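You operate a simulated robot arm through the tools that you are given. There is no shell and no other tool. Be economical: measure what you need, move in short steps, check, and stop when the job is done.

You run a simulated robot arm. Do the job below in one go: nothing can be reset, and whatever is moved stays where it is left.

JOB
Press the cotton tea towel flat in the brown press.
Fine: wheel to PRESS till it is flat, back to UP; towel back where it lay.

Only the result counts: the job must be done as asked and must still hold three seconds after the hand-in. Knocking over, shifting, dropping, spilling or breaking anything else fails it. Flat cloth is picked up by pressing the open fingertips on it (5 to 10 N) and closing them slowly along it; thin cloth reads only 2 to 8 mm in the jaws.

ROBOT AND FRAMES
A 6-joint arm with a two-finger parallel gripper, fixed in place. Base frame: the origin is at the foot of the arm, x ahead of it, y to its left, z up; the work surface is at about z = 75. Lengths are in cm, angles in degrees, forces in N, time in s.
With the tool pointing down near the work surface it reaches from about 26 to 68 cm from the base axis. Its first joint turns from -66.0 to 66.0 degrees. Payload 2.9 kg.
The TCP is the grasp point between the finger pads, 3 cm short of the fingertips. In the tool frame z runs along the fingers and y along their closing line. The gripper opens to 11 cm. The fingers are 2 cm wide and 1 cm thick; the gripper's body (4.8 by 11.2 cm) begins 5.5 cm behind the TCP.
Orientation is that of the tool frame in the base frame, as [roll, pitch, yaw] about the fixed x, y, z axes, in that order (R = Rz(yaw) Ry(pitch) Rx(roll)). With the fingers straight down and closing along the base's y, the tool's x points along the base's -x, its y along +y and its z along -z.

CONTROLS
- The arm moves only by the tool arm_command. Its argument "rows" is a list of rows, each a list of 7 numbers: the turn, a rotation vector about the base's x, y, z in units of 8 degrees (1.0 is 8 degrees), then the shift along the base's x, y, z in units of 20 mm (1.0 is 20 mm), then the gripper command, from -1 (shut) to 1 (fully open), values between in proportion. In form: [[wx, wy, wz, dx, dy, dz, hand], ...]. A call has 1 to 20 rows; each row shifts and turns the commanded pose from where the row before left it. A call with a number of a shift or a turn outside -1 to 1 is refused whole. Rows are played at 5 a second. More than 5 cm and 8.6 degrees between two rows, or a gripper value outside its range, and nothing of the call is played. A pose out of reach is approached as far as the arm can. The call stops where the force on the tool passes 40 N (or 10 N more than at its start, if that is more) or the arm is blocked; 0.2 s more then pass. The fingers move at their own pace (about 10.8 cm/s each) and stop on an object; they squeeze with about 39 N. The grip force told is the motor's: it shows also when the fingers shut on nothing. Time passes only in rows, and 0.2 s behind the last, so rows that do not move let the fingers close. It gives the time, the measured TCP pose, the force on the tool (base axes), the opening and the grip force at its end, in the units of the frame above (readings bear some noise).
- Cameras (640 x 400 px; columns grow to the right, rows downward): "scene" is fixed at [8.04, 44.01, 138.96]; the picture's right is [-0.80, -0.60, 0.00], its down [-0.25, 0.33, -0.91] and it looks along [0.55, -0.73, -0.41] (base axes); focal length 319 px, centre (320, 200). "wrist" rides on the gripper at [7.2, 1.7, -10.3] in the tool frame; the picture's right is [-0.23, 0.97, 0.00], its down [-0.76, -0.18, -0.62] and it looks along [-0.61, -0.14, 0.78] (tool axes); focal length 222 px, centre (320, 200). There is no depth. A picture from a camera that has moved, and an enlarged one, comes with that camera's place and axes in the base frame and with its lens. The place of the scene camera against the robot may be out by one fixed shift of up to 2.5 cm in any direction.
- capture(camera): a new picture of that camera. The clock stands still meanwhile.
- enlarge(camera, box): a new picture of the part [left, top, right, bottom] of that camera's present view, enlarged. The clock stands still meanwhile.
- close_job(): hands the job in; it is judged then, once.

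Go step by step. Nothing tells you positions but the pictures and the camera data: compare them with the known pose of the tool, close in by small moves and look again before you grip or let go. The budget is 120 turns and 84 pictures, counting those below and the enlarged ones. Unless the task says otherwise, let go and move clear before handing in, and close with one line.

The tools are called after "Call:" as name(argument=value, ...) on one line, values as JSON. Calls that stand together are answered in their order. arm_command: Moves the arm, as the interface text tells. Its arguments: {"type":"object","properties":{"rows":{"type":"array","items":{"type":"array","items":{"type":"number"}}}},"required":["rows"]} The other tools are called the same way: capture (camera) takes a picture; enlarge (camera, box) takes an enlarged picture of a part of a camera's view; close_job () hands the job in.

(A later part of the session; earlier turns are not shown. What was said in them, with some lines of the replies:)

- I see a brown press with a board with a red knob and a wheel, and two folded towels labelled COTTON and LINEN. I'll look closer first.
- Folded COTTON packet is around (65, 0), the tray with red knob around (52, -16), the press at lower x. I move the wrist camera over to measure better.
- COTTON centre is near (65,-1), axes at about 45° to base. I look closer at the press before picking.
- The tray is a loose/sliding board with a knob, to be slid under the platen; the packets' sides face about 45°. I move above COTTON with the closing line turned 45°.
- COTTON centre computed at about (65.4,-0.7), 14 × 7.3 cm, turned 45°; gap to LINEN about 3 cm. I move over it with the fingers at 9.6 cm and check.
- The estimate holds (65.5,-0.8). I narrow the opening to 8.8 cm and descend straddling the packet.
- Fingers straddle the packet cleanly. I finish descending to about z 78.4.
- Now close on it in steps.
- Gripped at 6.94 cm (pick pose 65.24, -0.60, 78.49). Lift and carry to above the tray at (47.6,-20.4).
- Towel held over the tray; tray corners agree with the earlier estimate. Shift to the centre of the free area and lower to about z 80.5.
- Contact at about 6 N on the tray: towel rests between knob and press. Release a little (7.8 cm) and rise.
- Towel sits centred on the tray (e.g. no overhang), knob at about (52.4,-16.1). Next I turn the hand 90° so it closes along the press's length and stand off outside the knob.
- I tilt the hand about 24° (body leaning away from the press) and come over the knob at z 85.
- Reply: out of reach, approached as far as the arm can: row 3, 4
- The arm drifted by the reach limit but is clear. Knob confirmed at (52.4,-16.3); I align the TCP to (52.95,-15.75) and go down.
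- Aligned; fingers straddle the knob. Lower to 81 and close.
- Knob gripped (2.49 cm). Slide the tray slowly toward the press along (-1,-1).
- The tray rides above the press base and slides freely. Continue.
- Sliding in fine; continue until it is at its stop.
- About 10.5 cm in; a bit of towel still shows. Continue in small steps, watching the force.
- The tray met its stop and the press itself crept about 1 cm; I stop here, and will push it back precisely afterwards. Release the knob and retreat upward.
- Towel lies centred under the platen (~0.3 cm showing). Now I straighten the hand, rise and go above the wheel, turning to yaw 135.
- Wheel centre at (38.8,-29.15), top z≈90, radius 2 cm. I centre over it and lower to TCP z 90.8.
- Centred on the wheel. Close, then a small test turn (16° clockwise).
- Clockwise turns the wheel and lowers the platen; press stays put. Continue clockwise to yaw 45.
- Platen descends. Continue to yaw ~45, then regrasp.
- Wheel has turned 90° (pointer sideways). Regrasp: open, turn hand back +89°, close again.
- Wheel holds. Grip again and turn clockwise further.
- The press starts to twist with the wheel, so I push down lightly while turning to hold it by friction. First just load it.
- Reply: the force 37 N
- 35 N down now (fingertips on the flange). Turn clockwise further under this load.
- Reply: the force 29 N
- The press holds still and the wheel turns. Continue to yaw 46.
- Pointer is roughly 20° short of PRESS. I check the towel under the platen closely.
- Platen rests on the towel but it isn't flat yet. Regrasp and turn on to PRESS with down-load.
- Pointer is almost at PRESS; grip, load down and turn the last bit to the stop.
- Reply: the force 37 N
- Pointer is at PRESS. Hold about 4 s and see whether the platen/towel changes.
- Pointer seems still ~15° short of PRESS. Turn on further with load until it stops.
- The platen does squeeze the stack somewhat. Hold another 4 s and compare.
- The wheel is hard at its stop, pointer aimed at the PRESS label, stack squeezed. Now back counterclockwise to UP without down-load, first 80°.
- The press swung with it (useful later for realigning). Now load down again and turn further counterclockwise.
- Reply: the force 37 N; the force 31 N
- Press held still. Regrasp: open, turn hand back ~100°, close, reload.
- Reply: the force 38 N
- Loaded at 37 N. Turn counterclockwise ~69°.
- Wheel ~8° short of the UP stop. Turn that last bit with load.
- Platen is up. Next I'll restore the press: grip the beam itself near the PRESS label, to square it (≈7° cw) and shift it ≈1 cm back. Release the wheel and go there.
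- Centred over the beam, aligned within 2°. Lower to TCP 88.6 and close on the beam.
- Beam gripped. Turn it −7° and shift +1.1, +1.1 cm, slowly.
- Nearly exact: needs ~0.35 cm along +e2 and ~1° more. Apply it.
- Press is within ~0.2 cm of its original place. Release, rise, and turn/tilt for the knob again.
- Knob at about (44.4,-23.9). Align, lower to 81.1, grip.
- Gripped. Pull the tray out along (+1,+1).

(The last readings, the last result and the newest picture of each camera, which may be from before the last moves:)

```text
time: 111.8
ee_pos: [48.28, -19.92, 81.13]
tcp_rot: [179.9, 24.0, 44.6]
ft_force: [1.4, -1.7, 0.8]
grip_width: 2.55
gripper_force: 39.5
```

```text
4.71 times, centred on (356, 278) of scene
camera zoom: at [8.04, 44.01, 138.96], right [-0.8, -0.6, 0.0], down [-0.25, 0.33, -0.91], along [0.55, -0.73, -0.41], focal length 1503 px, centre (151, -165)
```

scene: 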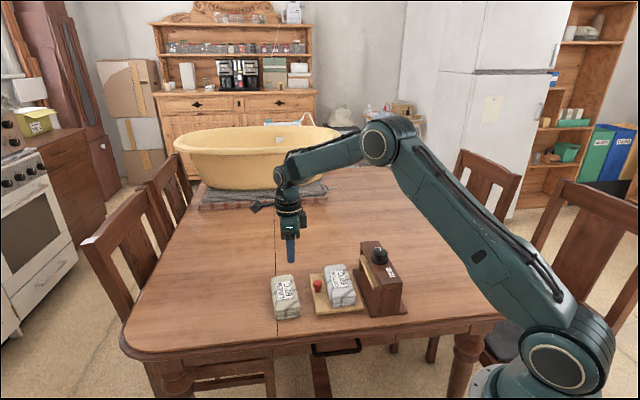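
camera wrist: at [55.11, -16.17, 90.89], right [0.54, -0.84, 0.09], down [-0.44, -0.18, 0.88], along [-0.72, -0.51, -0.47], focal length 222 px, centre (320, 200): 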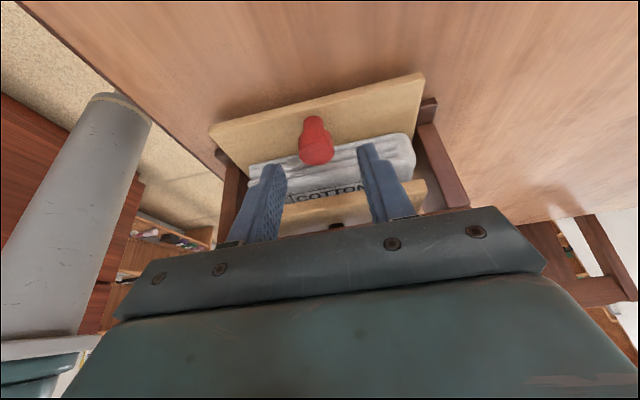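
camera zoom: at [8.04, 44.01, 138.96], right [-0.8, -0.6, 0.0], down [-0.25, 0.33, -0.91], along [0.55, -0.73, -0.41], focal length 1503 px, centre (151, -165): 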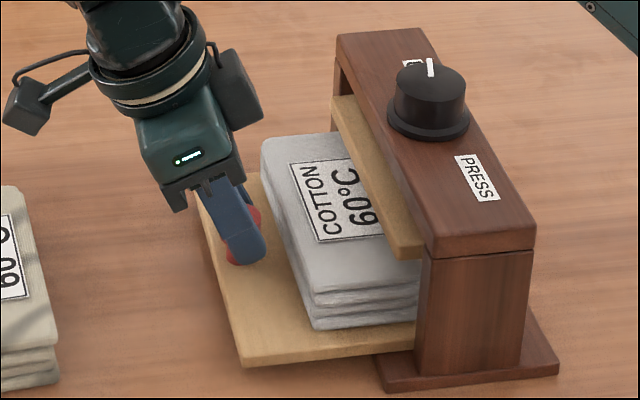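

The creases on the towel are gone (LINEN still shows them): it's flat, wheel at UP, press in place. Pull the tray the rest of the way to its original place.

Call:
arm_command(rows=[[0, 0, 0, 0.28, 0.26, 0, -0.8], [0, 0, 0, 0.28, 0.26, 0, -0.8], [0, 0, 0, 0.28, 0.26, 0, -0.8], [0, 0, 0, 0.28, 0.26, 0, -0.8], [0, 0, 0, 0.28, 0.26, 0, -0.8], [0, 0, 0, 0.28, 0.26, 0, -0.8], [0, 0, 0, 0.28, 0.26, 0, -0.8], [0, 0, 0, 0.25, 0.23, 0, -0.8], [0, 0, 0, 0, 0, 0, -0.8]])

Call:
enlarge(camera="scene", box=[300, 235, 412, 320])

```text
time: 113.8
ee_pos: [52.73, -15.83, 81.3]
tcp_rot: [179.9, 24.0, 44.6]
ft_force: [-2.0, 3.3, -0.6]
grip_width: 2.52
gripper_force: 38.9
```

```text
4.71 times, centred on (356, 278) of scene
camera zoom: at [8.03, 44.02, 138.96], right [-0.8, -0.6, 0.0], down [-0.25, 0.33, -0.91], along [0.55, -0.73, -0.41], focal length 1503 px, centre (151, -165)
```

zoom: 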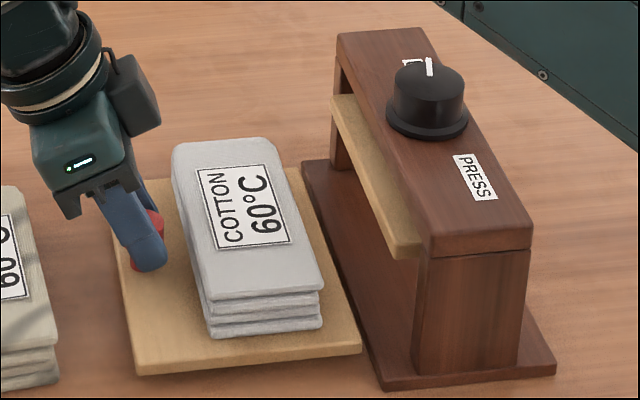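

Tray and press back in place (press within ~0.3 cm). Release the knob, rise, straighten and go above the towel.

Call:
arm_command(rows=[[0, 0, 0, 0, 0, 0, -0.5], [0, 0, 0, 0, 0, 0, -0.1], [0, 0, 0, 0, 0, 0.5, -0.1], [0, 0, 0, 0, 0, 0.7, -0.1], [0, 0, 0, 0, 0, 0.7, -0.1], [0.53, -0.53, 0, 0, 0, 0.7, -0.1], [0.53, -0.53, 0, 0, 0, 0.7, -0.1], [0.53, -0.53, 0, 0, 0, 0.7, -0.1], [0.53, -0.53, 0, 0, 0, 0.7, -0.1], [0, 0, 0, 0, 0, 0.6, -0.1], [0, 0, 0, 0, 0, 0, -0.1]])

Call:
arm_command(rows=[[0, 0, 0.94, -0.2, -0.19, 0, 0], [0, 0, 0.94, -0.2, -0.19, 0, 0.2], [0, 0, 0.94, -0.2, -0.19, 0, 0.45], [0, 0, 0.94, -0.2, -0.19, 0, 0.45], [0, 0, 0.94, -0.2, -0.19, 0, 0.45], [0, 0, 0.94, -0.2, -0.19, 0, 0.45], [0, 0, 0.94, -0.2, -0.19, 0, 0.45], [0, 0, 0.94, -0.2, -0.19, 0, 0.45], [0, 0, 0.94, -0.2, -0.19, 0, 0.45], [0, 0, 0.94, -0.2, -0.19, 0, 0.45], [0, 0, 0.94, -0.2, -0.19, 0, 0.45], [0, 0, 0.94, -0.2, -0.19, 0, 0.45], [0, 0, 0, 0, 0, 0, 0.45]])

Call:
capture(camera="wrist")

```text
time: 116.2
ee_pos: [52.87, -15.94, 91.79]
tcp_rot: [180.0, 0.0, 44.7]
ft_force: [0.3, 0.3, 0.2]
grip_width: 4.96
gripper_force: 0.1
```

```text
time: 119.0
ee_pos: [47.92, -20.57, 91.76]
tcp_rot: [180.0, -0.1, 135.0]
ft_force: [0.4, -0.2, -1.1]
grip_width: 7.98
gripper_force: 0.0
```

```text
10 pictures are left
camera wrist: at [43.99, -14.23, 102.16], right [0.85, 0.53, 0.0], down [0.41, -0.66, 0.62], along [0.33, -0.53, -0.78], focal length 222 px, centre (320, 200)
```

wrist: 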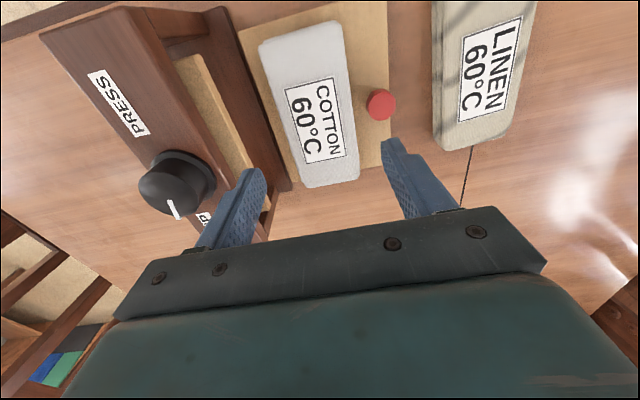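

Towel centre now ≈ (47.9,-21.3). Align TCP to (47.5,-20.9) with 7.7 cm opening and descend.

Call:
arm_command(rows=[[0, 0, 0, -0.21, -0.15, 0, 0.4], [0, 0, 0, 0, 0, -0.7, 0.4], [0, 0, 0, 0, 0, -0.7, 0.4], [0, 0, 0, 0, 0, -0.7, 0.4], [0, 0, 0, 0, 0, -0.7, 0.4], [0, 0, 0, 0, 0, -0.6, 0.4], [0, 0, 0, 0, 0, -0.6, 0.4], [0, 0, 0, 0, 0, 0, 0.4]])

Call:
capture(camera="wrist")

```text
time: 120.8
ee_pos: [47.51, -20.79, 83.73]
tcp_rot: [-180.0, 0.0, 134.9]
ft_force: [0.3, 0.0, 0.6]
grip_width: 7.69
gripper_force: 0.1
```

```text
9 pictures are left
camera wrist: at [43.5, -14.53, 94.15], right [0.85, 0.53, 0.0], down [0.41, -0.66, 0.62], along [0.33, -0.53, -0.78], focal length 222 px, centre (320, 200)
```

wrist: 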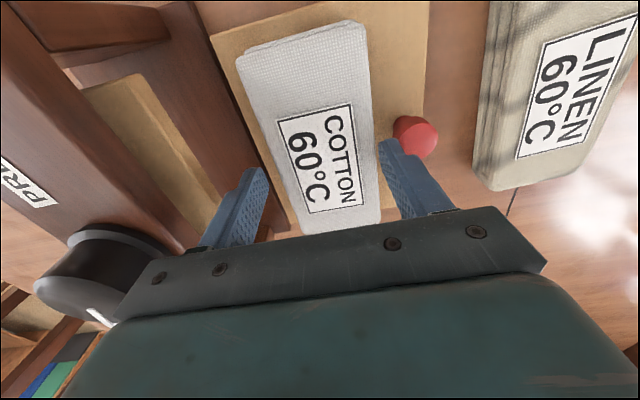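

Looks straddled. Lower to 80.3.

Call:
arm_command(rows=[[0, 0, 0, 0, 0, -0.4, 0.4], [0, 0, 0, 0, 0, -0.4, 0.4], [0, 0, 0, 0, 0, -0.4, 0.4], [0, 0, 0, 0, 0, -0.4, 0.4], [0, 0, 0, 0, 0, -0.1, 0.4], [0, 0, 0, 0, 0, 0, 0.4]])

```text
time: 122.2
ee_pos: [47.51, -20.7, 80.54]
tcp_rot: [179.9, 0.1, 135.1]
ft_force: [-2.1, 2.7, 7.0]
grip_width: 7.75
gripper_force: 0.8
```

Fingertips touch the tray; back off slightly and close.

Call:
arm_command(rows=[[0, 0, 0, 0, 0, 0.1, 0.4], [0, 0, 0, 0, 0, 0, 0.3], [0, 0, 0, 0, 0, 0, 0.22], [0, 0, 0, 0, 0, 0, 0.15], [0, 0, 0, 0, 0, 0, 0.1], [0, 0, 0, 0, 0, 0, 0.1], [0, 0, 0, 0, 0, 0.3, 0.1], [0, 0, 0, 0, 0, 0.5, 0.1], [0, 0, 0, 0, 0, 0.8, 0.1], [0, 0, 0, 0, 0, 0.8, 0.1], [0, 0, 0, 0, 0, 0.8, 0.1], [0, 0, 0, 0, 0, 0.8, 0.1], [0, 0, 0, 0, 0, 0, 0.1]])

Call:
enlarge(camera="scene", box=[210, 200, 430, 337])

```text
time: 125.0
ee_pos: [47.51, -20.78, 88.78]
tcp_rot: [180.0, 0.0, 134.9]
ft_force: [1.1, 0.1, -0.3]
grip_width: 6.93
gripper_force: 38.7
```

```text
2.91 times, centred on (320, 268) of scene
camera zoom: at [8.04, 44.01, 138.96], right [-0.8, -0.6, 0.0], down [-0.25, 0.33, -0.91], along [0.55, -0.73, -0.41], focal length 929 px, centre (320, 1)
```

zoom: 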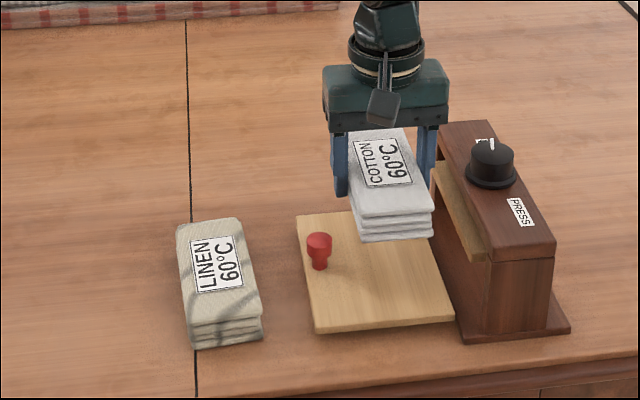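

Towel held; carry it back above its original place at (65.2,-0.55).

Call:
arm_command(rows=[[0, 0, 0, 0.736, 0.844, 0, 0.1], [0, 0, 0, 0.736, 0.844, 0, 0.1], [0, 0, 0, 0.736, 0.844, 0, 0.1], [0, 0, 0, 0.736, 0.844, 0, 0.1], [0, 0, 0, 0.736, 0.844, 0, 0.1], [0, 0, 0, 0.736, 0.844, 0, 0.1], [0, 0, 0, 0.736, 0.844, 0, 0.1], [0, 0, 0, 0.736, 0.844, 0, 0.1], [0, 0, 0, 0.736, 0.844, 0, 0.1], [0, 0, 0, 0.736, 0.844, 0, 0.1], [0, 0, 0, 0.736, 0.844, 0, 0.1], [0, 0, 0, 0.736, 0.844, 0, 0.1], [0, 0, 0, 0, 0, 0, 0.1]])

```text
time: 127.8
ee_pos: [65.31, -0.38, 88.8]
tcp_rot: [179.9, 0.0, 134.9]
ft_force: [-0.1, 0.2, -0.2]
grip_width: 6.94
gripper_force: 38.8
```

Call:
arm_command(rows=[[0, 0, 0, -0.06, -0.08, -0.7, 0.1], [0, 0, 0, 0, 0, -0.7, 0.1], [0, 0, 0, 0, 0, -0.7, 0.1], [0, 0, 0, 0, 0, -0.7, 0.1], [0, 0, 0, 0, 0, -0.7, 0.1], [0, 0, 0, 0, 0, -0.6, 0.1], [0, 0, 0, 0, 0, -0.5, 0.1], [0, 0, 0, 0, 0, -0.3, 0.1], [0, 0, 0, 0, 0, -0.15, 0.1], [0, 0, 0, 0, 0, -0.1, 0.1], [0, 0, 0, 0, 0, 0, 0.1]])

Call:
enlarge(camera="scene", box=[220, 260, 320, 335])

```text
time: 130.2
ee_pos: [65.0, -0.64, 78.41]
tcp_rot: [179.9, 0.0, 134.9]
ft_force: [-5.1, 0.2, 14.0]
grip_width: 6.95
gripper_force: 39.0
```

```text
5.33 times, centred on (270, 298) of scene
camera zoom: at [8.0, 44.01, 138.96], right [-0.8, -0.6, 0.0], down [-0.25, 0.33, -0.91], along [0.55, -0.73, -0.41], focal length 1703 px, centre (587, -320)
```

zoom: 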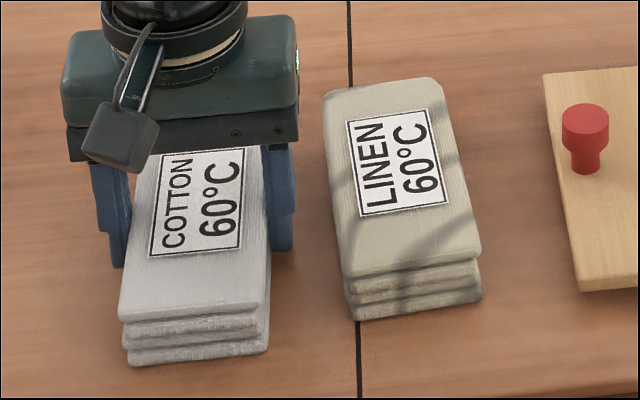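

Towel is back on its spot, matching the original picture. Release and rise.

Call:
arm_command(rows=[[0, 0, 0, 0, 0, 0.08, 0.2], [0, 0, 0, 0, 0, 0, 0.35], [0, 0, 0, 0, 0, 0, 0.5], [0, 0, 0, 0, 0, 0, 0.5], [0, 0, 0, 0, 0, 0.3, 0.5], [0, 0, 0, 0, 0, 0.6, 0.5], [0, 0, 0, 0, 0, 0.8, 0.5], [0, 0, 0, 0, 0, 0.8, 0.5], [0, 0, 0, 0, 0, 0.8, 0.5], [0, 0, 0, 0, 0, 0.8, 0.5], [0, 0, 0, 0, 0, 0.8, 0.5], [0, 0, 0, -0.5, -0.5, 0.8, 0.5], [0, 0, 0, -0.5, -0.5, 0.8, 0.5], [0, 0, 0, 0, 0, 0, 0.5]])

Call:
enlarge(camera="scene", box=[210, 220, 430, 357])

```text
time: 133.2
ee_pos: [63.15, -2.81, 91.59]
tcp_rot: [-180.0, 0.0, 134.9]
ft_force: [-0.6, 0.3, -0.6]
grip_width: 8.26
gripper_force: 0.2
```

```text
2.91 times, centred on (320, 288) of scene
camera zoom: at [8.04, 44.01, 138.96], right [-0.8, -0.6, 0.0], down [-0.25, 0.33, -0.91], along [0.55, -0.73, -0.41], focal length 929 px, centre (320, -58)
```

zoom: 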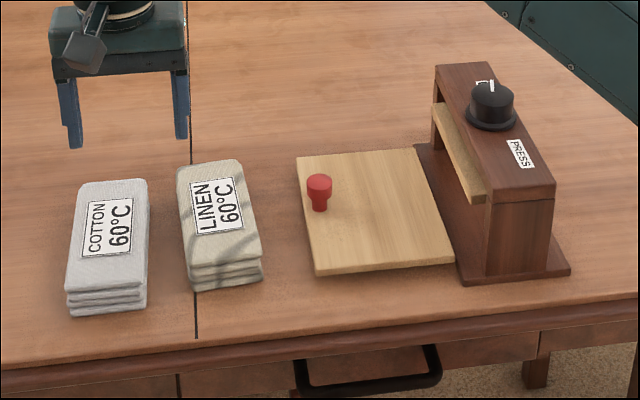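

Everything matches the initial picture closely. One last check that the wheel is really at UP.

Call:
enlarge(camera="scene", box=[350, 235, 412, 285])

```text
8.00 times, centred on (381, 260) of scene
camera zoom: at [8.04, 44.01, 138.96], right [-0.8, -0.6, 0.0], down [-0.25, 0.33, -0.91], along [0.55, -0.73, -0.41], focal length 2554 px, centre (-168, -280)
```

zoom: 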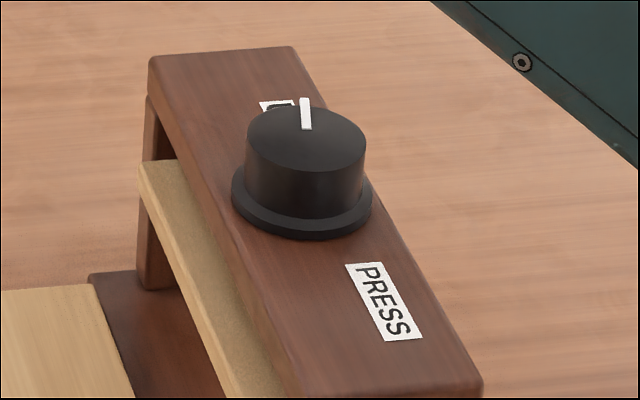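

The cotton towel has been pressed flat and is back where it lay. The wheel is at UP, the tray is out and the hand is clear; the press stands about 0.3 cm and the tray about 0.6 cm off where they began.

Call:
close_job()

```text
The job is handed in.
```

The cotton tea towel is pressed flat and back in its original spot, with the wheel at UP. While sliding the tray in and turning the wheel, I knocked the press out of place and put it back. It now stands about 0.3 cm off where it began, and the tray about 0.6 cm off.
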